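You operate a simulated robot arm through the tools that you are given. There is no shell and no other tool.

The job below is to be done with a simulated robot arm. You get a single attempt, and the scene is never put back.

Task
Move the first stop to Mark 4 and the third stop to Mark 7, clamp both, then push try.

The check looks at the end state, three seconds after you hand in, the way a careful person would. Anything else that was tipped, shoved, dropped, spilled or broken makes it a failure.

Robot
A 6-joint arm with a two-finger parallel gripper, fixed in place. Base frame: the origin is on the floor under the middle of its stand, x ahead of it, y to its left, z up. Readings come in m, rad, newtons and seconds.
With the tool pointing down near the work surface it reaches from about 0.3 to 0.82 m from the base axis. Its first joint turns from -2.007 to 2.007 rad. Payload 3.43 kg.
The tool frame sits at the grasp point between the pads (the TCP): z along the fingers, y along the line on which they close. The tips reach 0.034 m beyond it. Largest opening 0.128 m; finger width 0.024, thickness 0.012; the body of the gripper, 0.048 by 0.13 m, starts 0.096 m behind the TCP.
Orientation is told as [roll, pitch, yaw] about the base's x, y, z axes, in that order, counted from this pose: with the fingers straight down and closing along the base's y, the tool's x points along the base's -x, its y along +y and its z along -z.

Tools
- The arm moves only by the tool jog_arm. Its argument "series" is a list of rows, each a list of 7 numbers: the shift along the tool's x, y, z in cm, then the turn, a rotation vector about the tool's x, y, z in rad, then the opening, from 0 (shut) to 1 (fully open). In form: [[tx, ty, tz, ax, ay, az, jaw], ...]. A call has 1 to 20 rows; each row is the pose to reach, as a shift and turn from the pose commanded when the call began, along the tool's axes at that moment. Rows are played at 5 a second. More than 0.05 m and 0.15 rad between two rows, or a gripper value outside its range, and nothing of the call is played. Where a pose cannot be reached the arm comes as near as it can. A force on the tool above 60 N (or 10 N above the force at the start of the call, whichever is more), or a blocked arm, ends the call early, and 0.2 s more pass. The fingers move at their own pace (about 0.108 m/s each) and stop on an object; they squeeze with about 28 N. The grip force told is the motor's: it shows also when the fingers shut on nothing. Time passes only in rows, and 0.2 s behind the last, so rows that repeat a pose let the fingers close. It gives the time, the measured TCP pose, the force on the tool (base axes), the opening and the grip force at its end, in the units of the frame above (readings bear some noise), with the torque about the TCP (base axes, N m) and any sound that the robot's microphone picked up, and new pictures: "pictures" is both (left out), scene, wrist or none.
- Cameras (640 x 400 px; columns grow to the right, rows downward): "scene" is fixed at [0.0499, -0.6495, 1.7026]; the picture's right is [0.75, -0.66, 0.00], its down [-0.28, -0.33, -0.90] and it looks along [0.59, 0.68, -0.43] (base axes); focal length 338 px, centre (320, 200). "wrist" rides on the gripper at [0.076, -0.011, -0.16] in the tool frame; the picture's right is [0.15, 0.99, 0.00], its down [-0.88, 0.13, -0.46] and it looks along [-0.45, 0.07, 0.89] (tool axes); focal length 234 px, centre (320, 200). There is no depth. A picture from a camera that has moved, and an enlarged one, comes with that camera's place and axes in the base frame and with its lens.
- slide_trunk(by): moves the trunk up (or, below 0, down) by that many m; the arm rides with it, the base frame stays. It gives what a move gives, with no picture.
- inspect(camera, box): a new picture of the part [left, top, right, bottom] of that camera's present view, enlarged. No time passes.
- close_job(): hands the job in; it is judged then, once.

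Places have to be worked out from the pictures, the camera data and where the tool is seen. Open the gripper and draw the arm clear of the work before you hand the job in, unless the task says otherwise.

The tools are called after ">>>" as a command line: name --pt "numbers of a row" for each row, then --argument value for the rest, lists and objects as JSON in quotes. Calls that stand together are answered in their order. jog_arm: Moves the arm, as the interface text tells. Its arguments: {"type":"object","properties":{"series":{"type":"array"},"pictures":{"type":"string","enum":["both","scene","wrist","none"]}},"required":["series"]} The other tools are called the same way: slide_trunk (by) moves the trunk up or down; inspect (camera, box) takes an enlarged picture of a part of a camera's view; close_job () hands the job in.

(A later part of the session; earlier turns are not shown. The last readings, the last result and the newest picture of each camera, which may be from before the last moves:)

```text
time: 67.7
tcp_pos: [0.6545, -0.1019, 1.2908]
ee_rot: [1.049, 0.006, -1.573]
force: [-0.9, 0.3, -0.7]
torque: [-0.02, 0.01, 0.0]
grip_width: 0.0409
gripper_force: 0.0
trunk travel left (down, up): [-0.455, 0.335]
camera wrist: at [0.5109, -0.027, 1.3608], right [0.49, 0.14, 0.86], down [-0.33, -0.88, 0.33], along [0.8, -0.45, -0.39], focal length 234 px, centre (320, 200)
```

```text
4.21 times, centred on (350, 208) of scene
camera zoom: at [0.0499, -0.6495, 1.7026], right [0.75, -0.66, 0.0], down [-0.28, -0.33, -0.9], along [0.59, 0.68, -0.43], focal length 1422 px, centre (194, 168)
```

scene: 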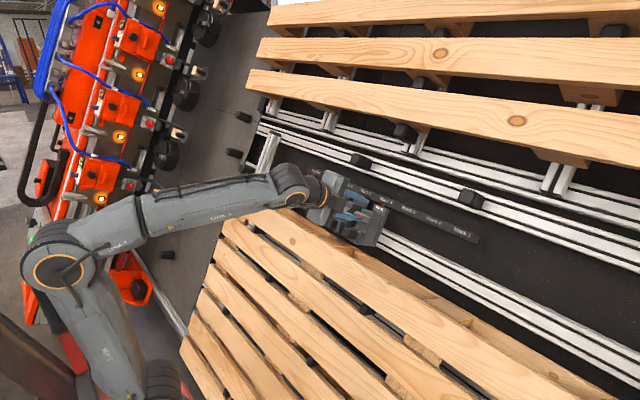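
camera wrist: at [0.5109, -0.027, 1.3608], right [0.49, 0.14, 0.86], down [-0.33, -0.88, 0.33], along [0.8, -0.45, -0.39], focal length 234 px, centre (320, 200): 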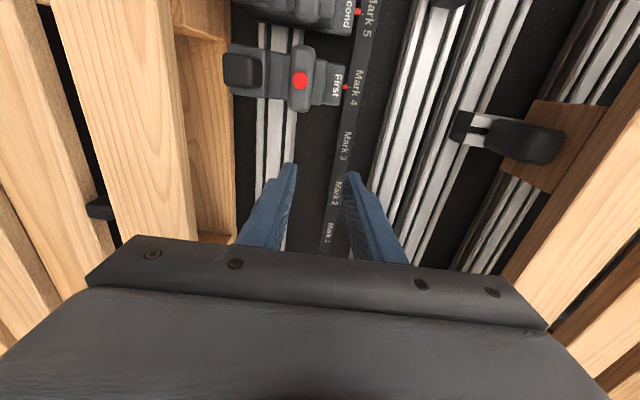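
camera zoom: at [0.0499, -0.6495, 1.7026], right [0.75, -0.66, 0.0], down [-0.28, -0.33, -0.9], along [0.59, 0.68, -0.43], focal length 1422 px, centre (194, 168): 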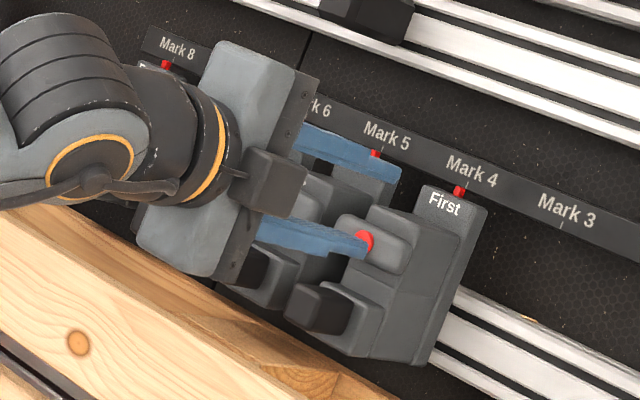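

First's pointer is now aligned with the Mark 4 tick to within about 0.1 mm, and its bar is horizontal (clamped). Next is Third (y≈0.15): traverse at hover height, then approach its bar.

>>> jog_arm --pt "4.2 0 0 0 0 -0.01 0.32" --pt "8.4 0 0 0 0 -0.01 0.32" --pt "12.6 0 0 0 0 -0.01 0.32" --pt "16.8 0 0 0 0 -0.01 0.32" --pt "21.0 0 0 0 0 -0.01 0.32" --pt "25.2 0 0 0 0 -0.01 0.32" --pt "25.2 -1.6 1.5 0 0 -0.01 0.32" --pt "25.2 -3.3 3.0 0 0 -0.01 0.32"

>>> inspect --camera "wrist" --box '[240, 60, 400, 220]'

>>> inspect --camera "scene" --box '[260, 150, 380, 240]'

```text
time: 69.5
tcp_pos: [0.6633, 0.1502, 1.2474]
ee_rot: [1.049, -0.001, -1.569]
force: [-0.4, 0.4, -0.3]
torque: [-0.01, -0.04, 0.01]
grip_width: 0.041
gripper_force: 0.1
trunk travel left (down, up): [-0.455, 0.335]
camera wrist: at [0.52, 0.2252, 1.3175], right [0.49, 0.15, 0.86], down [-0.33, -0.88, 0.34], along [0.81, -0.45, -0.39], focal length 234 px, centre (320, 200)
```

scene: 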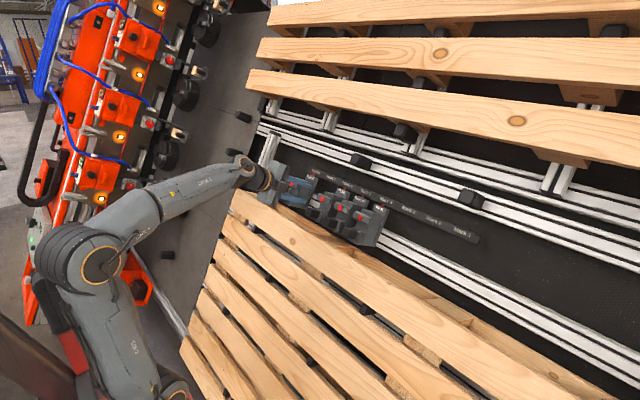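
wrist: 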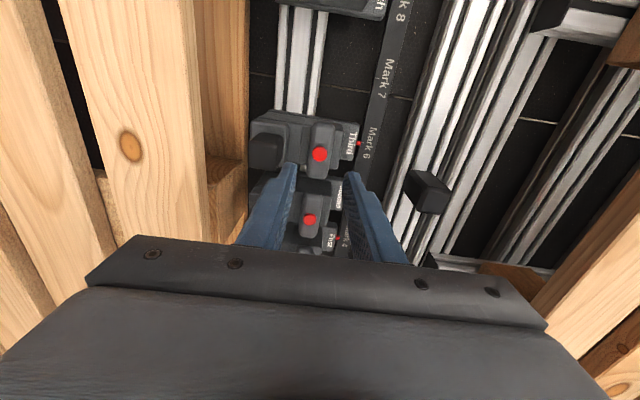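

```text
2.50 times, centred on (320, 140) of wrist
camera zoom: at [0.52, 0.2252, 1.3175], right [0.49, 0.15, 0.86], down [-0.33, -0.88, 0.34], along [0.81, -0.45, -0.39], focal length 585 px, centre (320, 350)
```

zoom: 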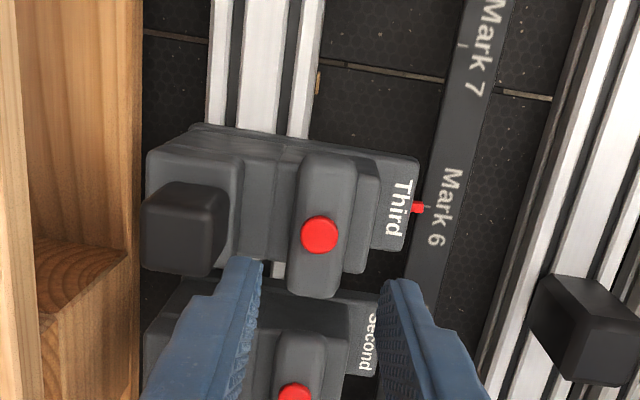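

```text
4.44 times, centred on (320, 195) of scene
camera zoom: at [0.0499, -0.6495, 1.7026], right [0.75, -0.66, 0.0], down [-0.28, -0.33, -0.9], along [0.59, 0.68, -0.43], focal length 1500 px, centre (320, 222)
```

zoom: 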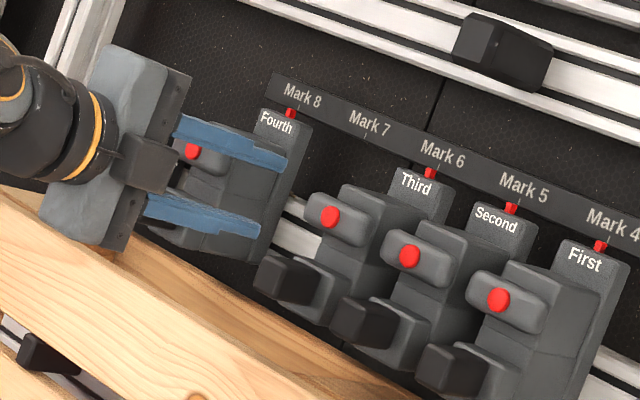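

Reach is good here and Third's bar is centred. Approaching to the pre-grasp depth, then gripping.

>>> jog_arm --pt "0 0 2.0 0 0 0 0.32" --pt "0 0 4.0 0 0 0 0.32" --pt "0 0 6.0 0 0 0 0.32" --pt "0 0 7.4 0 0 0 0.32"

>>> inspect --camera "wrist" --box '[240, 100, 400, 260]'

>>> inspect --camera "scene" --box '[270, 155, 370, 230]'

```text
time: 70.5
tcp_pos: [0.727, 0.1528, 1.2101]
ee_rot: [1.046, -0.002, -1.568]
force: [-0.7, 0.2, 0.7]
torque: [-0.02, 0.0, 0.01]
grip_width: 0.0412
gripper_force: 0.1
trunk travel left (down, up): [-0.455, 0.335]
camera wrist: at [0.5832, 0.2278, 1.2785], right [0.49, 0.15, 0.86], down [-0.33, -0.88, 0.34], along [0.81, -0.45, -0.39], focal length 234 px, centre (320, 200)
```

scene: 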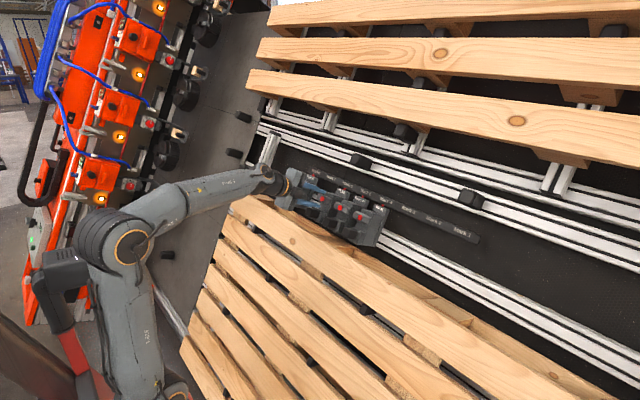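
wrist: 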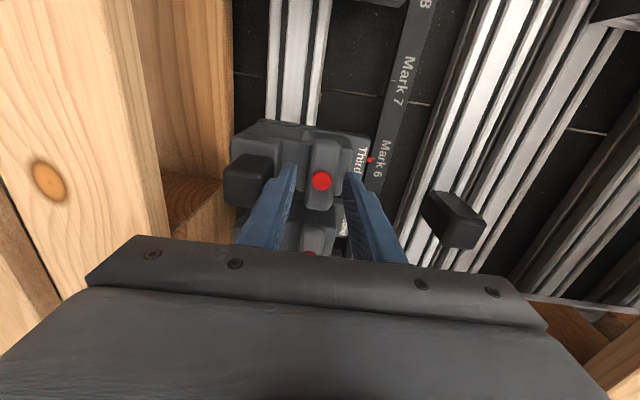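

```text
2.50 times, centred on (320, 180) of wrist
camera zoom: at [0.5832, 0.2278, 1.2785], right [0.49, 0.15, 0.86], down [-0.33, -0.88, 0.34], along [0.81, -0.45, -0.39], focal length 585 px, centre (320, 250)
```

zoom: 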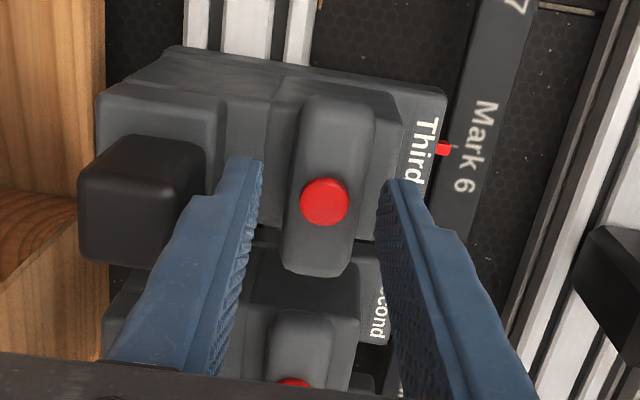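

```text
5.33 times, centred on (320, 192) of scene
camera zoom: at [0.0499, -0.6495, 1.7026], right [0.75, -0.66, 0.0], down [-0.28, -0.33, -0.9], along [0.59, 0.68, -0.43], focal length 1801 px, centre (320, 240)
```

zoom: 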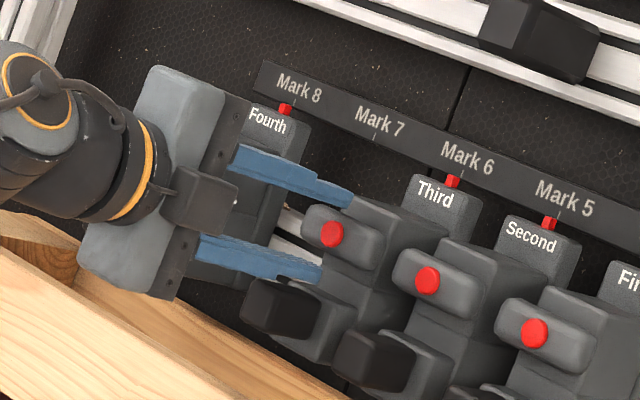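

The bar sits about 1.5 mm to -y and 1 mm up relative to the tool axis. I'll trim that while advancing, then grip.

>>> jog_arm --pt "-0.15 0.1 0.5 0 0 0 0.32" --pt "-0.15 0.1 1.0 0 0 0 0.32" --pt "-0.15 0.1 1.35 0 0 0 0.32" --pt "-0.15 0.1 1.35 0 0 0 0.15" --pt "-0.15 0.1 1.35 0 0 0 0.1" --pt "-0.15 0.1 1.35 0 0 0 0.1"

>>> inspect --camera "wrist" --box '[240, 100, 400, 260]'

>>> inspect --camera "scene" --box '[325, 172, 365, 197]'

```text
time: 71.9
tcp_pos: [0.7411, 0.1512, 1.2043]
ee_rot: [1.049, 0.0, -1.569]
force: [5.6, 0.7, 3.2]
torque: [0.26, -0.86, 0.33]
grip_width: 0.028
gripper_force: 45.1
trunk travel left (down, up): [-0.455, 0.335]
camera wrist: at [0.5964, 0.2249, 1.2733], right [0.49, 0.15, 0.86], down [-0.33, -0.88, 0.34], along [0.81, -0.45, -0.39], focal length 234 px, centre (320, 200)
```

scene: 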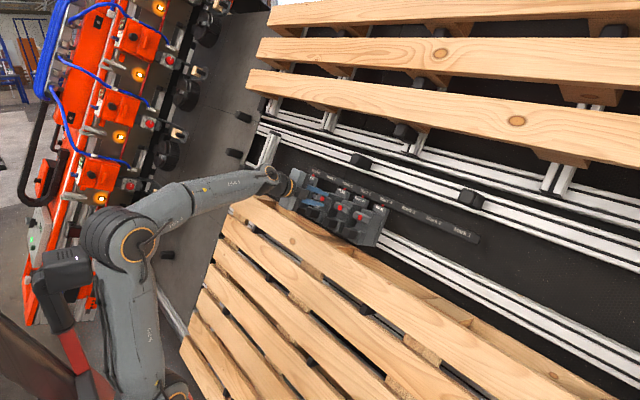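
wrist: 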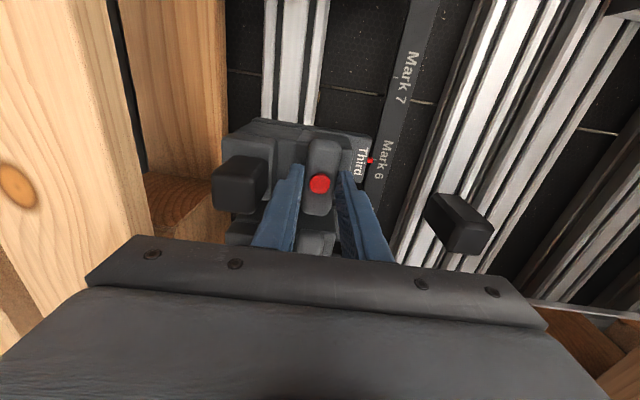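

```text
2.50 times, centred on (320, 180) of wrist
camera zoom: at [0.5964, 0.2249, 1.2733], right [0.49, 0.15, 0.86], down [-0.33, -0.88, 0.34], along [0.81, -0.45, -0.39], focal length 585 px, centre (320, 250)
```

zoom: 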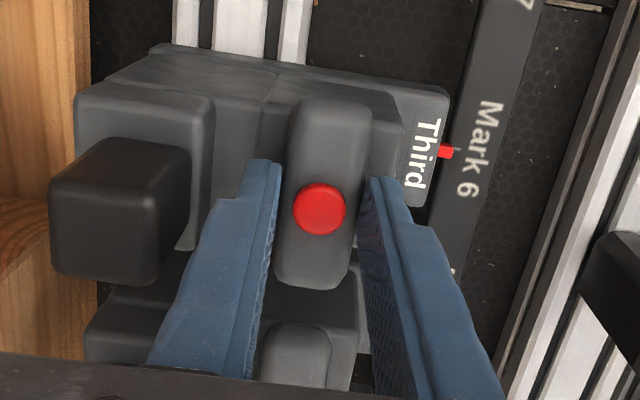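

```text
16.00 times, centred on (345, 184) of scene
camera zoom: at [0.0499, -0.6495, 1.7026], right [0.75, -0.66, 0.0], down [-0.28, -0.33, -0.9], along [0.59, 0.68, -0.43], focal length 5402 px, centre (-80, 448)
```

zoom: 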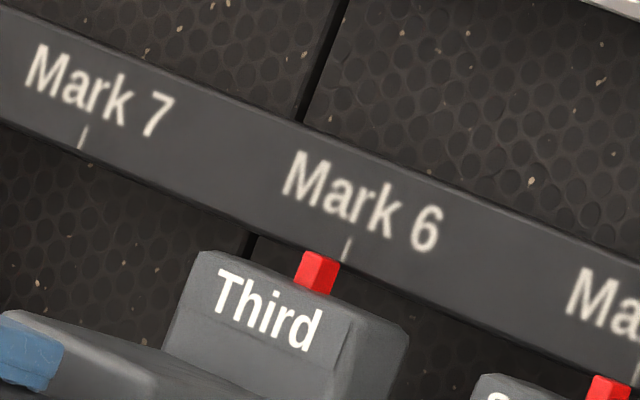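

Identical to First's good grasp. Turning Third's bar counter-clockwise to release.

>>> jog_arm --pt "0 0.05 0 0 0 -0.12 0.1" --pt "0 0.05 0 0 0 -0.24 0.1" --pt "0 0.05 0 0 0 -0.36 0.1" --pt "0 0.05 0 0 0 -0.48 0.1" --pt "0 0.05 0 0 0 -0.6 0.1" --pt "0 0.05 0 0 0 -0.72 0.1" --pt "0 0.05 0 0 0 -0.84 0.1" --pt "0 0.05 0 0 0 -0.96 0.1" --pt "0 0.05 0 0 0 -1.08 0.1" --pt "0 0.05 0 0 0 -1.2 0.1" --pt "0 0.05 0 0 0 -1.32 0.1" --pt "0 0.05 0 0 0 -1.44 0.1" --pt "0 0.05 0 0 0 -1.57 0.1"

>>> inspect --camera "scene" --box '[325, 172, 365, 197]'

>>> inspect --camera "wrist" --box '[220, 80, 460, 260]'

```text
time: 74.7
tcp_pos: [0.74, 0.1489, 1.2051]
ee_rot: [-0.004, -1.045, 0.006]
force: [4.8, 3.7, -12.6]
torque: [0.22, -0.56, -0.19]
grip_width: 0.0278
gripper_force: 45.2
trunk travel left (down, up): [-0.455, 0.335]
camera wrist: at [0.5643, 0.1375, 1.2185], right [-0.07, 0.99, -0.13], down [0.05, 0.13, 0.99], along [1.0, 0.07, -0.06], focal length 234 px, centre (320, 200)
```

scene: 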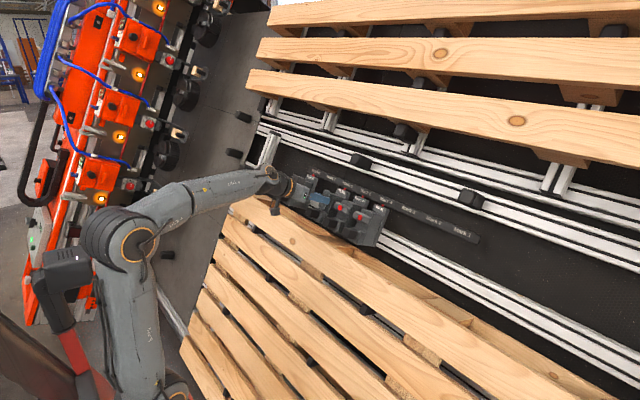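
wrist: 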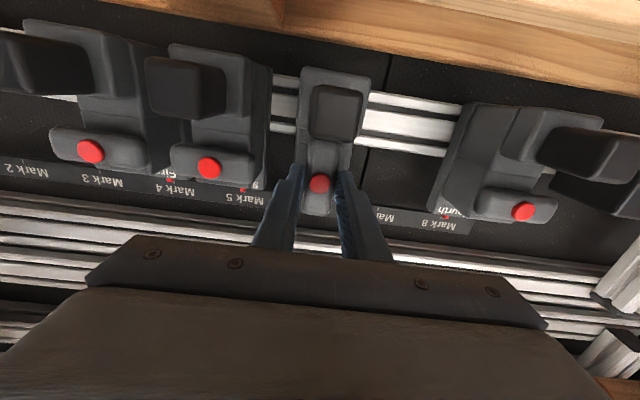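

```text
16.00 times, centred on (345, 184) of scene
camera zoom: at [0.0499, -0.6495, 1.7026], right [0.75, -0.66, 0.0], down [-0.28, -0.33, -0.9], along [0.59, 0.68, -0.43], focal length 5402 px, centre (-80, 448)
```

zoom: 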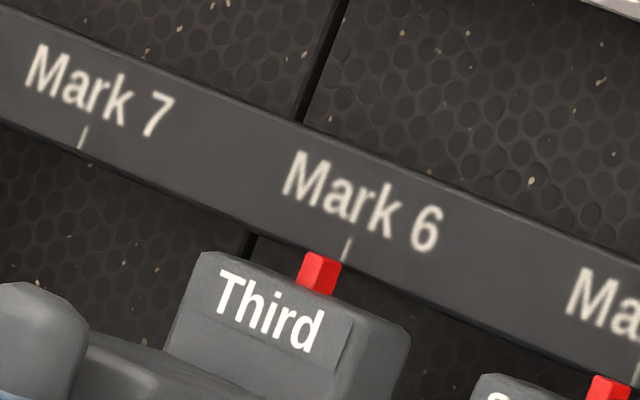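

```text
2.22 times, centred on (340, 170) of wrist
camera zoom: at [0.5643, 0.1375, 1.2185], right [-0.07, 0.99, -0.13], down [0.05, 0.13, 0.99], along [1.0, 0.07, -0.06], focal length 520 px, centre (276, 267)
```

zoom: 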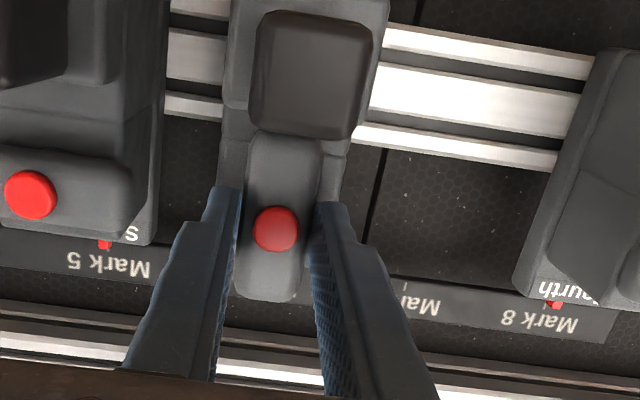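

Third is released. Sliding it towards Mark 7, stopping a few millimetres short.

>>> jog_arm --pt "0 0.7 0 0 0 0 0.1" --pt "0 1.6 0 0 0 0 0.1" --pt "0 2.5 0 0 0 0 0.1" --pt "0 3.4 0 0 0 0 0.1" --pt "0 4.3 0 0 0 0 0.1" --pt "0 5.2 0 0 0 0 0.1" --pt "0 6.1 0 0 0 0 0.1" --pt "0 7.0 0 0 0 0 0.1" --pt "0 7.8 0 0 0 0 0.1" --pt "0 8.5 0 0 0 0 0.1" --pt "0 8.5 0 0 0 0 0.1"

>>> inspect --camera "scene" --box '[310, 165, 350, 190]'

>>> inspect --camera "scene" --box '[270, 150, 430, 250]'

```text
time: 77.1
tcp_pos: [0.7401, 0.2373, 1.205]
ee_rot: [0.0, -1.047, 0.002]
force: [12.2, 5.6, -6.8]
torque: [0.21, 0.18, 0.24]
grip_width: 0.0278
gripper_force: 44.8
trunk travel left (down, up): [-0.455, 0.335]
camera wrist: at [0.5642, 0.2245, 1.2183], right [-0.08, 0.99, -0.13], down [0.04, 0.13, 0.99], along [1.0, 0.07, -0.05], focal length 234 px, centre (320, 200)
```

scene: 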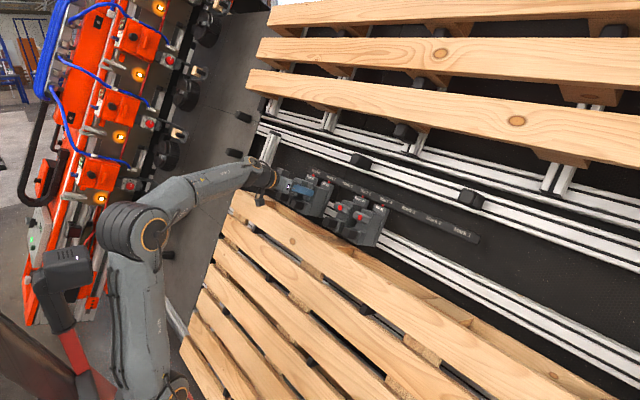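
wrist: 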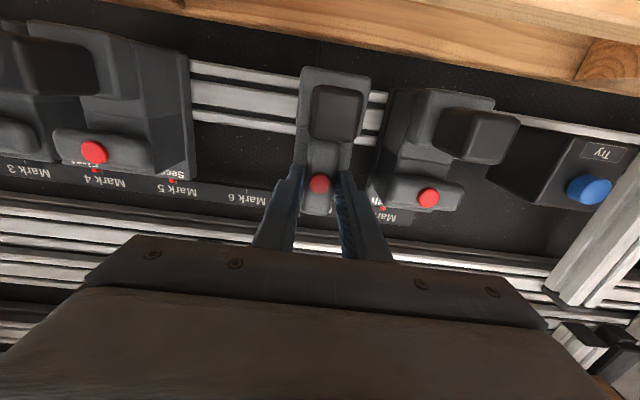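

```text
16.00 times, centred on (330, 178) of scene
camera zoom: at [0.0499, -0.6495, 1.7026], right [0.75, -0.66, 0.0], down [-0.28, -0.33, -0.9], along [0.59, 0.68, -0.43], focal length 5402 px, centre (160, 560)
```

zoom: 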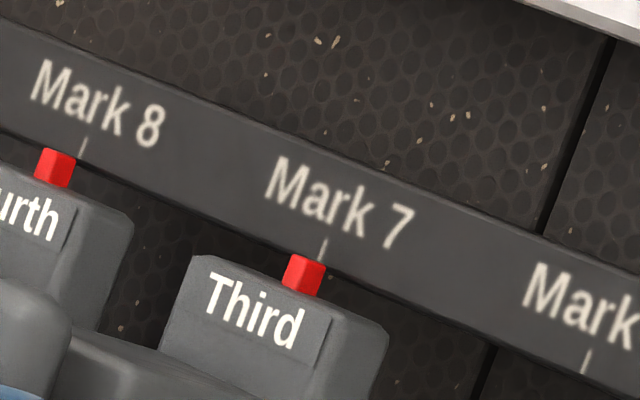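

```text
4.00 times, centred on (350, 200) of scene
camera zoom: at [0.0499, -0.6495, 1.7026], right [0.75, -0.66, 0.0], down [-0.28, -0.33, -0.9], along [0.59, 0.68, -0.43], focal length 1350 px, centre (200, 200)
```

zoom: 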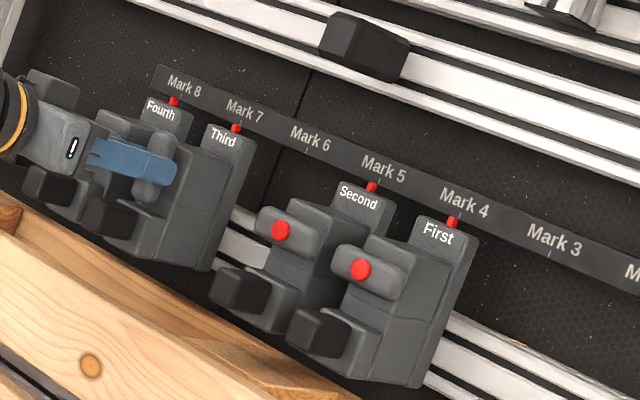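

Third is about 3.5 mm short of Mark 7 by the reference offset. Nudging 4 mm.

>>> jog_arm --pt "0 0.15 0 0 0 0 0.1" --pt "0 0.3 0 0 0 0 0.1" --pt "0 0.4 0 0 0 0 0.1" --pt "0 0.4 0 0 0 0 0.1" --pictures "none"

>>> inspect --camera "scene" --box '[310, 165, 350, 190]'

```text
time: 78.1
tcp_pos: [0.7409, 0.2387, 1.2056]
ee_rot: [-0.002, -1.047, 0.001]
force: [2.2, 5.4, -8.6]
torque: [0.15, 0.17, 0.1]
grip_width: 0.0279
gripper_force: 45.0
trunk travel left (down, up): [-0.455, 0.335]
```

```text
16.00 times, centred on (330, 178) of scene
camera zoom: at [0.0499, -0.6495, 1.7026], right [0.75, -0.66, 0.0], down [-0.28, -0.33, -0.9], along [0.59, 0.68, -0.43], focal length 5402 px, centre (160, 560)
```

zoom: 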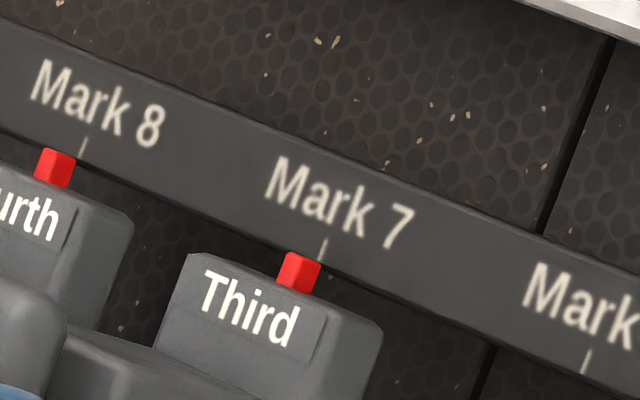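

Still about 1.8 mm to go. Nudging 2 mm more.

>>> jog_arm --pt "0 0.1 0 0 0 0 0.1" --pt "0 0.2 0 0 0 0 0.1" --pt "0 0.2 0 0 0 0 0.1" --pictures "none"

>>> inspect --camera "scene" --box '[310, 165, 350, 190]'

```text
time: 78.9
tcp_pos: [0.7399, 0.2387, 1.2058]
ee_rot: [-0.004, -1.046, 0.002]
force: [-4.0, -1.2, -10.6]
torque: [-0.15, 0.75, -0.15]
grip_width: 0.0276
gripper_force: 44.7
trunk travel left (down, up): [-0.455, 0.335]
```

```text
16.00 times, centred on (330, 178) of scene
camera zoom: at [0.0499, -0.6495, 1.7026], right [0.75, -0.66, 0.0], down [-0.28, -0.33, -0.9], along [0.59, 0.68, -0.43], focal length 5402 px, centre (160, 560)
```

zoom: 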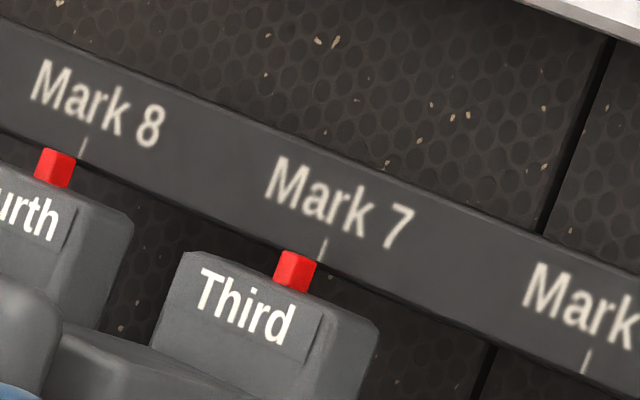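

Within about 0.4 mm of Mark 7. Turning the bar back half way and checking.

>>> jog_arm --pt "0.1 0 0 0 0 0 0.1" --pt "0.1 0 0 0 0 0.12 0.1" --pt "0.1 0 0 0 0 0.24 0.1" --pt "0.1 0 0 0 0 0.36 0.1" --pt "0.1 0 0 0 0 0.48 0.1" --pt "0.1 0 0 0 0 0.6 0.1" --pt "0.1 0 0 0 0 0.72 0.1" --pictures "none"

>>> inspect --camera "scene" --box '[310, 165, 350, 190]'

```text
time: 80.5
tcp_pos: [0.7403, 0.2403, 1.2047]
ee_rot: [0.852, -0.708, -1.053]
force: [5.0, -3.2, -6.4]
torque: [0.47, 0.17, 0.93]
grip_width: 0.0279
gripper_force: 44.9
trunk travel left (down, up): [-0.455, 0.335]
```

```text
16.00 times, centred on (330, 178) of scene
camera zoom: at [0.0499, -0.6495, 1.7026], right [0.75, -0.66, 0.0], down [-0.28, -0.33, -0.9], along [0.59, 0.68, -0.43], focal length 5402 px, centre (160, 560)
```

zoom: 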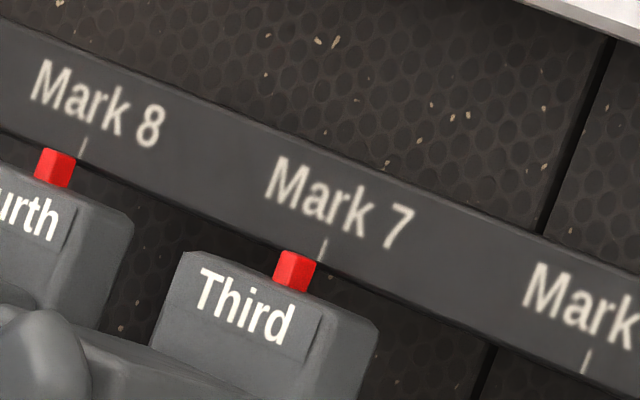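

Pointer unchanged. Completing the turn to horizontal.

>>> jog_arm --pt "0 0 0 0 0 0.12 0.1" --pt "0 0 0 0 0 0.24 0.1" --pt "0 0 0 0 0 0.36 0.1" --pt "0 0 0 0 0 0.48 0.1" --pt "0 0 0 0 0 0.6 0.1" --pt "0 0 0 0 0 0.72 0.1" --pt "0 0 0 0 0 0.86 0.1" --pt "0 0 0 0 0 0.86 0.1"

>>> inspect --camera "scene" --box '[310, 165, 350, 190]'

>>> inspect --camera "scene" --box '[260, 150, 360, 230]'

>>> inspect --camera "wrist" --box '[240, 100, 400, 260]'

```text
time: 82.3
tcp_pos: [0.7401, 0.2403, 1.2049]
ee_rot: [1.048, 0.007, -1.576]
force: [0.5, -9.0, -9.4]
torque: [-0.9, -0.43, 0.39]
grip_width: 0.028
gripper_force: 45.1
trunk travel left (down, up): [-0.455, 0.335]
camera wrist: at [0.5963, 0.3153, 1.2746], right [0.5, 0.14, 0.86], down [-0.33, -0.88, 0.33], along [0.8, -0.45, -0.39], focal length 234 px, centre (320, 200)
```

scene: 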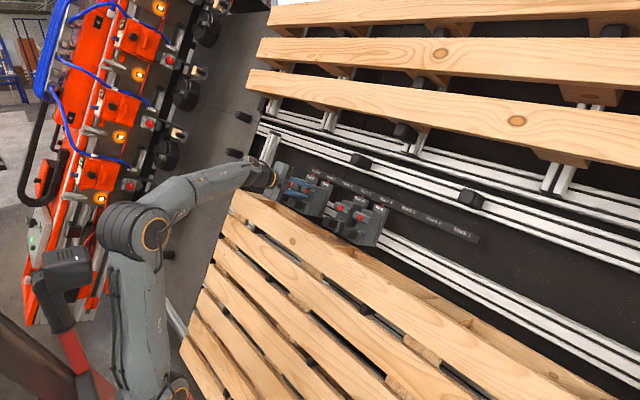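
wrist: 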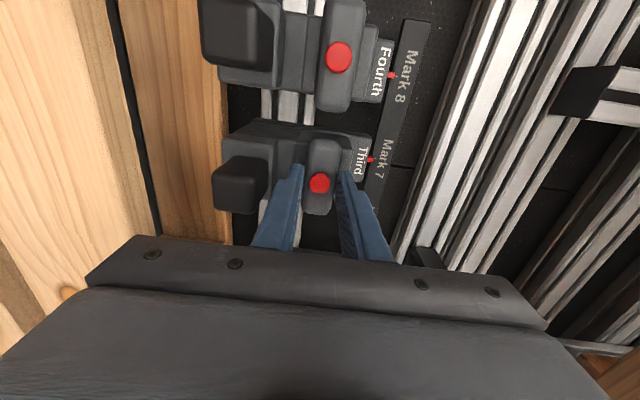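

```text
16.00 times, centred on (330, 178) of scene
camera zoom: at [0.0499, -0.6495, 1.7026], right [0.75, -0.66, 0.0], down [-0.28, -0.33, -0.9], along [0.59, 0.68, -0.43], focal length 5402 px, centre (160, 560)
```

zoom: 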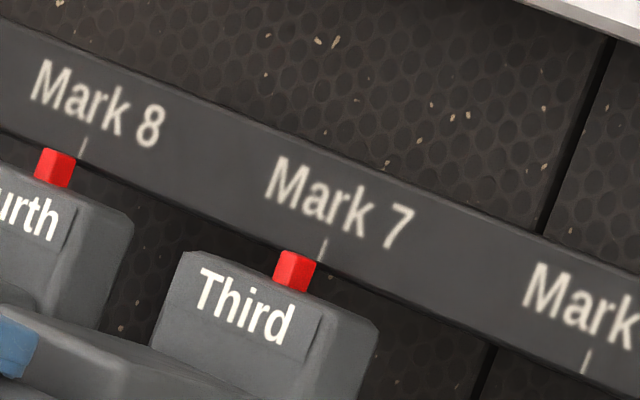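

```text
5.00 times, centred on (310, 190) of scene
camera zoom: at [0.0499, -0.6495, 1.7026], right [0.75, -0.66, 0.0], down [-0.28, -0.33, -0.9], along [0.59, 0.68, -0.43], focal length 1688 px, centre (370, 250)
```

zoom: 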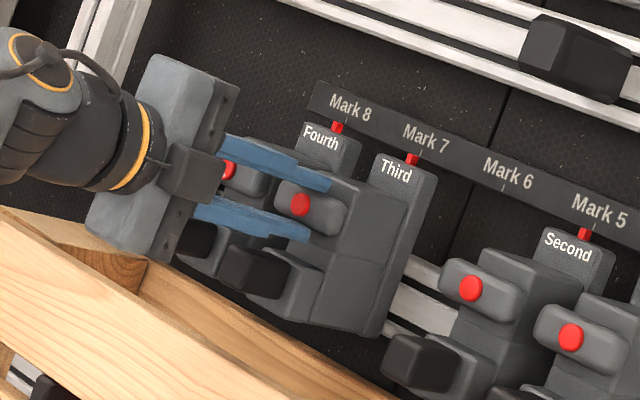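

```text
2.50 times, centred on (320, 180) of wrist
camera zoom: at [0.5963, 0.3153, 1.2746], right [0.5, 0.14, 0.86], down [-0.33, -0.88, 0.33], along [0.8, -0.45, -0.39], focal length 585 px, centre (320, 250)
```

zoom: 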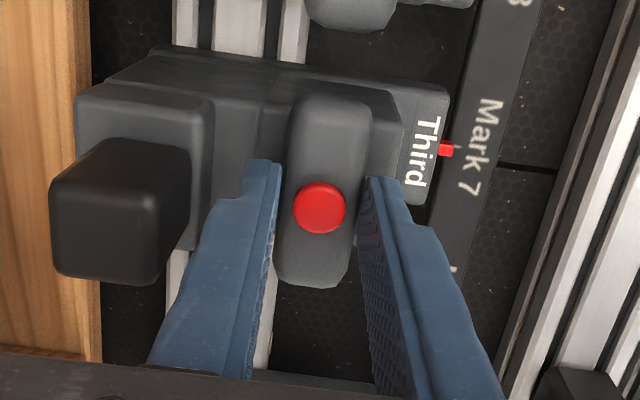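

The bar is horizontal and the pointer is about 0.4 mm short of Mark 7. I'll do the same clamp test with a short +y push.

>>> jog_arm --pt "0.1 0 0 0 0 0 0.1" --pt "0.2 0 0 0 0 0 0.1" --pt "0.3 0 0 0 0 0 0.1" --pt "0.3 0 0 0 0 0 0.1" --pictures "none"

>>> inspect --camera "scene" --box '[310, 165, 350, 190]'

```text
time: 83.3
tcp_pos: [0.7391, 0.2395, 1.2053]
ee_rot: [1.046, 0.006, -1.58]
force: [0.2, -29.8, -13.3]
torque: [-1.3, -0.41, -0.87]
grip_width: 0.0279
gripper_force: 45.4
trunk travel left (down, up): [-0.455, 0.335]
```

```text
16.00 times, centred on (330, 178) of scene
camera zoom: at [0.0499, -0.6495, 1.7026], right [0.75, -0.66, 0.0], down [-0.28, -0.33, -0.9], along [0.59, 0.68, -0.43], focal length 5402 px, centre (160, 560)
```

zoom: 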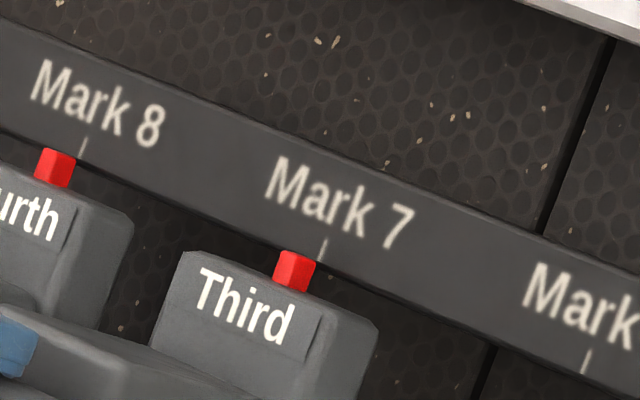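

Clamp holds (30 N, no motion). Releasing, backing out, and moving the camera into the Mark 7 plane to verify.

>>> jog_arm --pt "-0.05 0 0 0 0 0 0.1" --pt "-0.3 0 0 0 0 0 0.1" --pt "-0.3 0 0 0 0 0 0.2" --pt "-0.3 0 0 0 0 0 0.32" --pt "-0.3 0 -1.0 0 0 0 0.32" --pt "-0.3 0 -3.0 0 0 0 0.32" --pt "-0.3 0 -5.5 0 0 0 0.32" --pt "-0.3 0 -8.0 0 0 0 0.32" --pt "-1.4 1.0 -9.5 0 0 0 0.32" --pt "-4.0 2.0 -10.5 0 0 0 0.32" --pt "-6.0 3.3 -11.8 0 0 0 0.32" --pt "-7.9 3.3 -11.8 0 0 0 0.32"

>>> inspect --camera "wrist" --box '[335, 75, 367, 95]'

>>> inspect --camera "wrist" --box '[220, 30, 380, 130]'

>>> inspect --camera "scene" --box '[260, 150, 420, 250]'

```text
time: 85.9
tcp_pos: [0.6526, 0.1621, 1.2915]
ee_rot: [1.047, 0.008, -1.575]
force: [0.7, 0.3, 0.0]
torque: [0.03, -0.02, 0.0]
grip_width: 0.0412
gripper_force: 0.0
trunk travel left (down, up): [-0.455, 0.335]
camera wrist: at [0.5097, 0.2383, 1.3617], right [0.5, 0.14, 0.86], down [-0.33, -0.88, 0.33], along [0.8, -0.45, -0.39], focal length 234 px, centre (320, 200)
```

scene: 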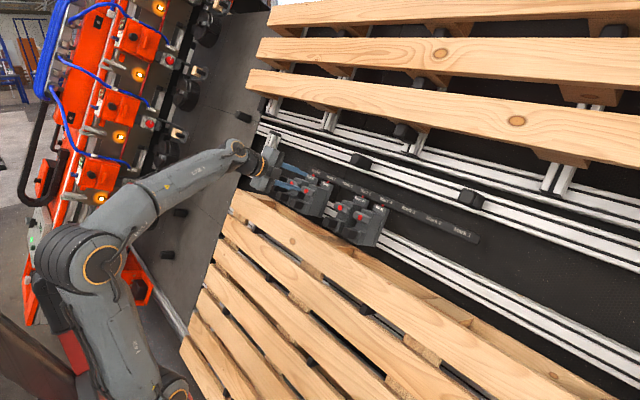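
wrist: 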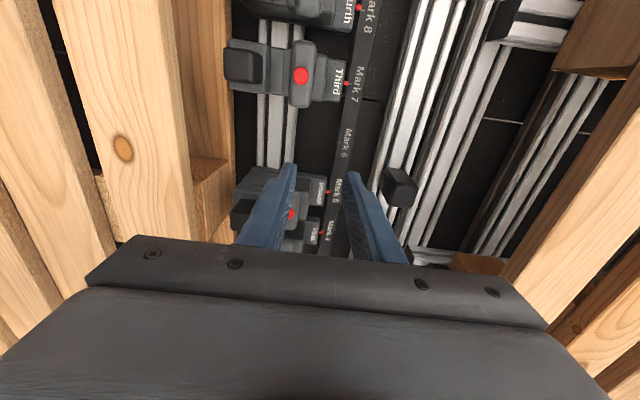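

```text
16.00 times, centred on (351, 85) of wrist
camera zoom: at [0.5097, 0.2383, 1.3617], right [0.5, 0.14, 0.86], down [-0.33, -0.88, 0.33], along [0.8, -0.45, -0.39], focal length 3747 px, centre (-176, 2040)
```

zoom: 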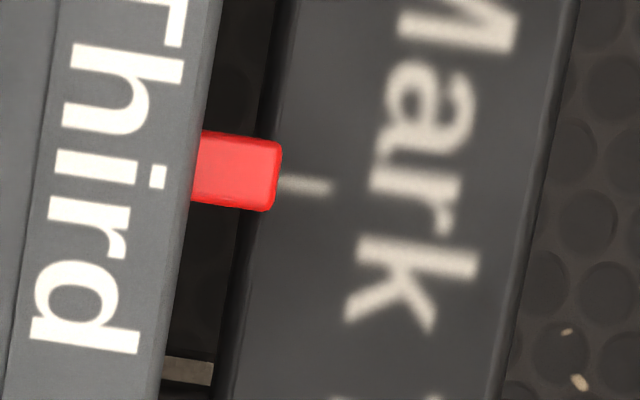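

```text
4.00 times, centred on (300, 80) of wrist
camera zoom: at [0.5097, 0.2383, 1.3617], right [0.5, 0.14, 0.86], down [-0.33, -0.88, 0.33], along [0.8, -0.45, -0.39], focal length 937 px, centre (400, 680)
```

zoom: 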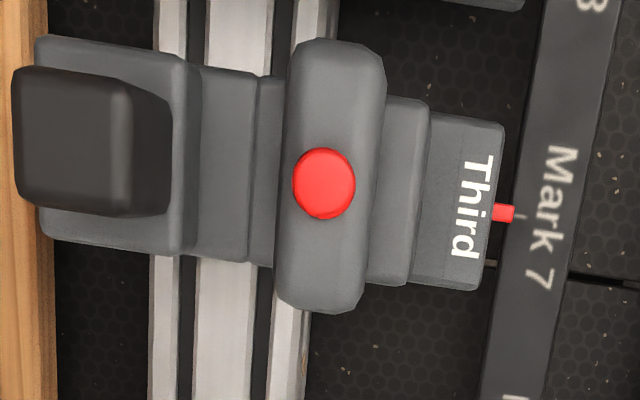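

```text
4.00 times, centred on (340, 200) of scene
camera zoom: at [0.0499, -0.6495, 1.7026], right [0.75, -0.66, 0.0], down [-0.28, -0.33, -0.9], along [0.59, 0.68, -0.43], focal length 1350 px, centre (240, 200)
```

zoom: 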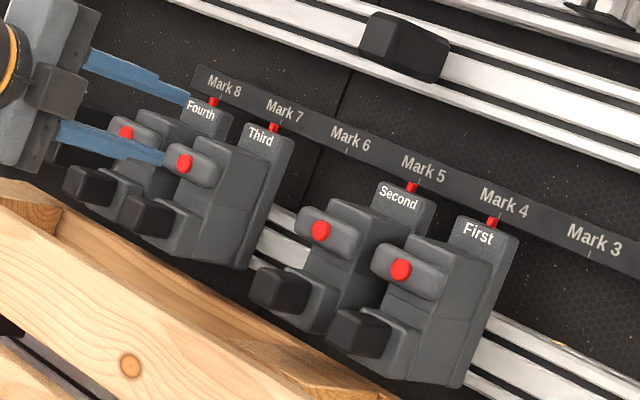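

Third's pointer sits on the Mark 7 tick (within 0.35 mm). Both stops are set and clamped. The blue Try button is at about (0.747, 0.467, 1.176), so I'll close the fingers and traverse to it at hover distance.

>>> jog_arm --pt "4.4 0 0 0 0 -0.008 0.2" --pt "8.8 0 0 0 0 -0.008 0" --pt "13.2 0 0 0 0 -0.008 0" --pt "17.6 0 0 0 0 -0.008 0" --pt "22.0 0 0 0 0 -0.008 0" --pt "26.4 0 0 0 0 -0.008 0" --pt "30.5 0 0 0 0 -0.008 0" --pt "30.5 -2.7 1.5 0 0 -0.008 0" --pt "30.5 -5.4 3.0 0 0 -0.008 0"

>>> inspect --camera "wrist" --box '[220, 60, 420, 220]'

>>> inspect --camera "scene" --box '[220, 130, 340, 230]'

```text
time: 87.9
tcp_pos: [0.6525, 0.4678, 1.2321]
ee_rot: [1.049, -0.002, -1.572]
force: [-0.1, -0.7, 0.2]
torque: [0.01, -0.02, 0.02]
grip_width: 0.0
gripper_force: 27.8
trunk travel left (down, up): [-0.455, 0.335]
camera wrist: at [0.5092, 0.5447, 1.3008], right [0.49, 0.15, 0.86], down [-0.33, -0.88, 0.34], along [0.8, -0.45, -0.39], focal length 234 px, centre (320, 200)
```

scene: 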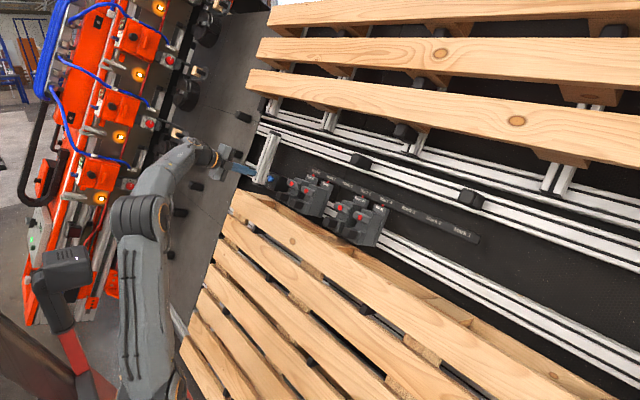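
wrist: 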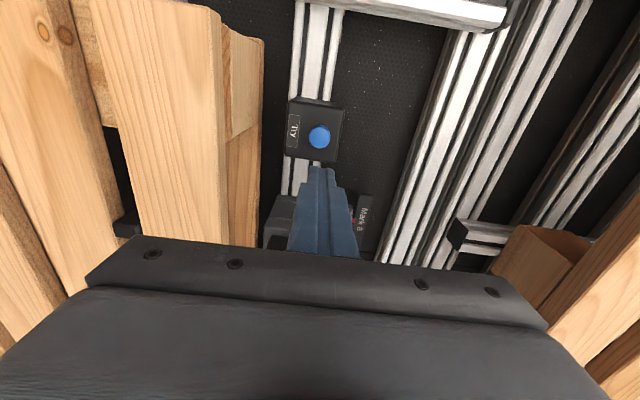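

```text
2.50 times, centred on (320, 140) of wrist
camera zoom: at [0.5092, 0.5447, 1.3008], right [0.49, 0.15, 0.86], down [-0.33, -0.88, 0.34], along [0.8, -0.45, -0.39], focal length 585 px, centre (320, 350)
```

zoom: 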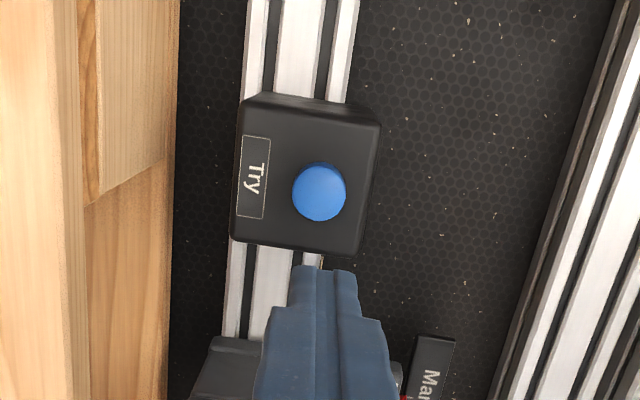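

```text
4.00 times, centred on (280, 180) of scene
camera zoom: at [0.0499, -0.6495, 1.7026], right [0.75, -0.66, 0.0], down [-0.28, -0.33, -0.9], along [0.59, 0.68, -0.43], focal length 1350 px, centre (480, 280)
```

zoom: 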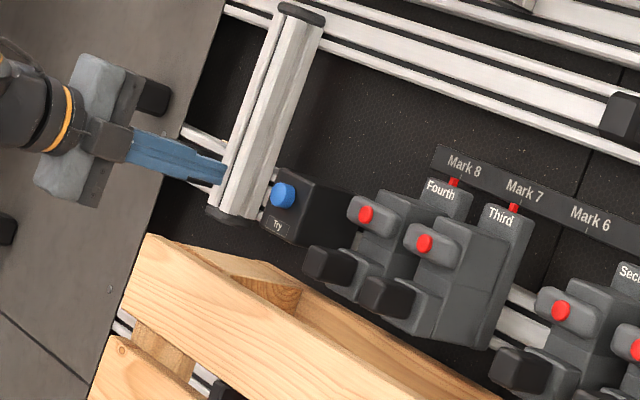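

Triangulating again from here puts the button at (0.760, 0.4845, 1.166), 1.7 cm further in y than the first estimate. Shifting and approaching to about 2.5 cm short.

>>> jog_arm --pt "0.8 0 1.0 0 0 0 0" --pt "1.68 0 2.5 0 0 0 0" --pt "1.68 0 4.5 0 0 0 0" --pt "1.68 0 6.5 0 0 0 0"

>>> inspect --camera "wrist" --box '[240, 100, 400, 220]'

>>> inspect --camera "scene" --box '[230, 140, 310, 210]'

```text
time: 88.9
tcp_pos: [0.7089, 0.4862, 1.1996]
ee_rot: [1.047, 0.003, -1.571]
force: [-0.1, -0.4, 0.6]
torque: [0.0, 0.03, 0.01]
grip_width: 0.0002
gripper_force: 28.5
trunk travel left (down, up): [-0.455, 0.335]
camera wrist: at [0.565, 0.5619, 1.2692], right [0.49, 0.15, 0.86], down [-0.33, -0.88, 0.34], along [0.8, -0.45, -0.39], focal length 234 px, centre (320, 200)
```

scene: 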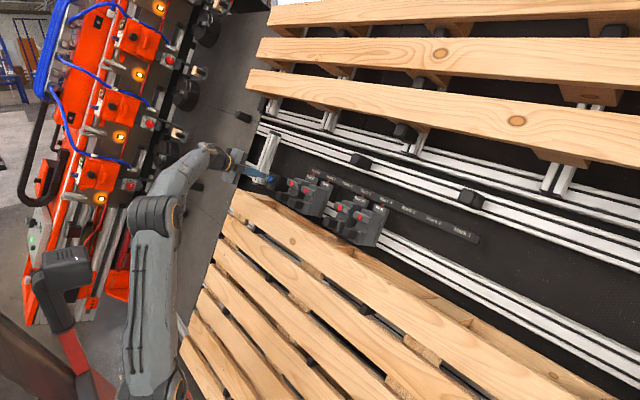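
wrist: 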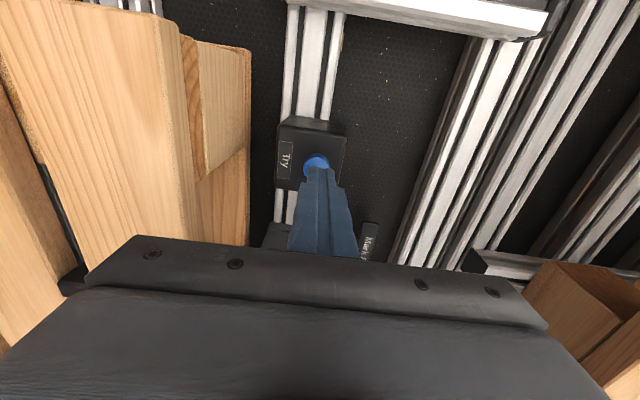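

```text
3.33 times, centred on (320, 160) of wrist
camera zoom: at [0.565, 0.5619, 1.2692], right [0.49, 0.15, 0.86], down [-0.33, -0.88, 0.34], along [0.8, -0.45, -0.39], focal length 781 px, centre (320, 333)
```

zoom: 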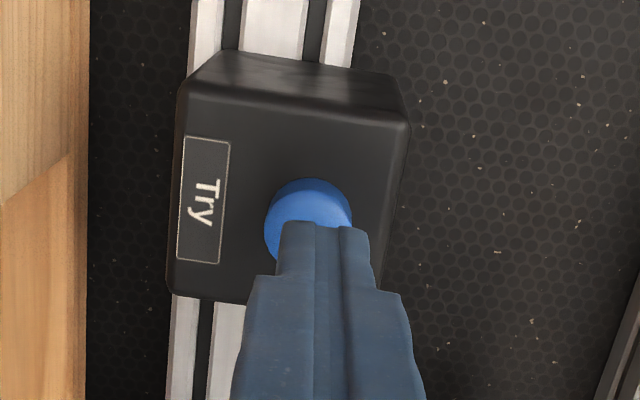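

```text
5.71 times, centred on (270, 175) of scene
camera zoom: at [0.0499, -0.6495, 1.7026], right [0.75, -0.66, 0.0], down [-0.28, -0.33, -0.9], along [0.59, 0.68, -0.43], focal length 1929 px, centre (606, 343)
```

zoom: 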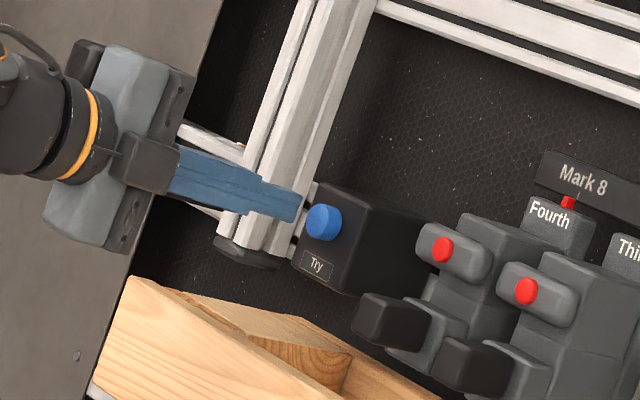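

Aligned in y; the tip is about 3 mm high, so I'll trim that. Then I'll approach and press in small increments, watching force and sound.

>>> jog_arm --pt "0 -0.3 0.5 0 0 0 0" --pt "0 -0.3 1.2 0 0 0 0" --pt "0 -0.3 1.8 0 0 0 0" --pt "0 -0.3 2.2 0 0 0 0" --pt "0 -0.3 2.5 0 0 0 0"

>>> inspect --camera "scene" --box '[230, 140, 310, 210]'

>>> inspect --camera "wrist" --box '[260, 120, 380, 210]'

```text
time: 90.1
tcp_pos: [0.7311, 0.486, 1.1854]
ee_rot: [1.047, -0.001, -1.57]
force: [-3.1, -1.0, 0.8]
torque: [0.01, 0.04, -0.03]
grip_width: 0.0001
gripper_force: 28.5
trunk travel left (down, up): [-0.455, 0.335]
camera wrist: at [0.587, 0.5614, 1.2547], right [0.49, 0.15, 0.86], down [-0.33, -0.88, 0.34], along [0.8, -0.45, -0.39], focal length 234 px, centre (320, 200)
```

scene: 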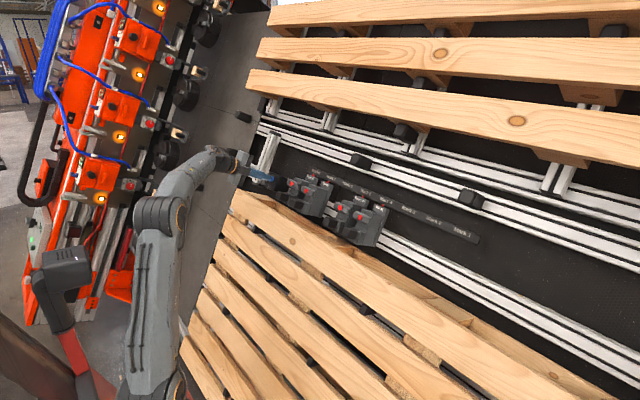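
wrist: 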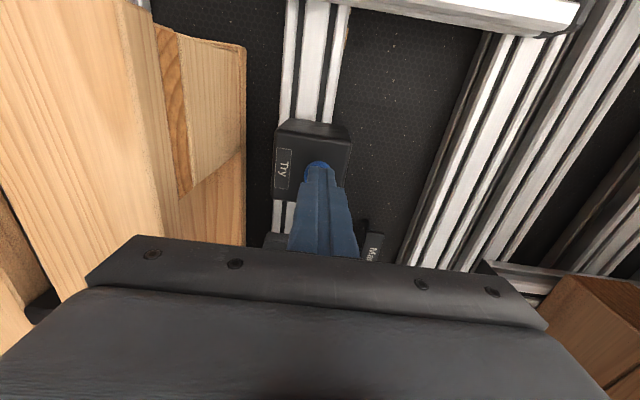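

```text
5.71 times, centred on (270, 175) of scene
camera zoom: at [0.0499, -0.6495, 1.7026], right [0.75, -0.66, 0.0], down [-0.28, -0.33, -0.9], along [0.59, 0.68, -0.43], focal length 1929 px, centre (606, 343)
```

zoom: 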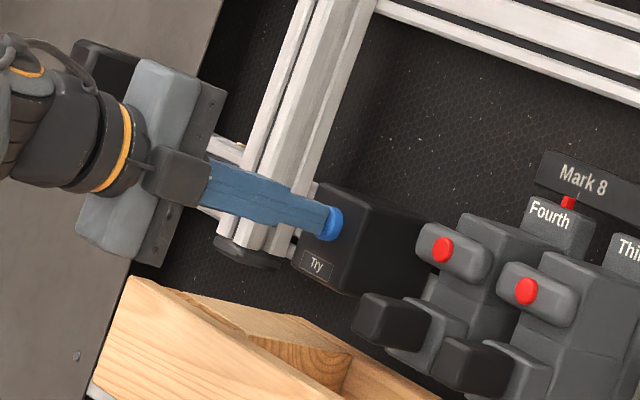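

```text
4.44 times, centred on (320, 165) of wrist
camera zoom: at [0.587, 0.5614, 1.2547], right [0.49, 0.15, 0.86], down [-0.33, -0.88, 0.34], along [0.8, -0.45, -0.39], focal length 1041 px, centre (320, 356)
```

zoom: 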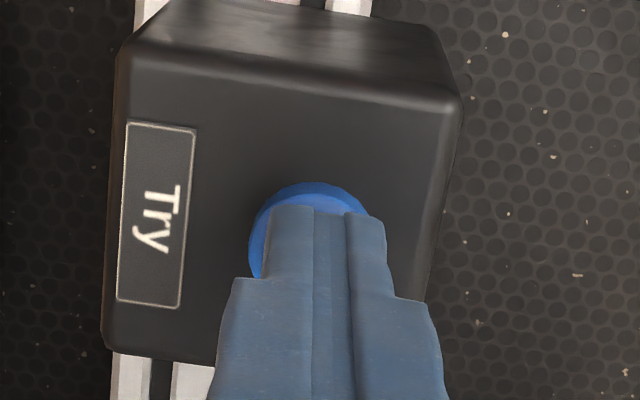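

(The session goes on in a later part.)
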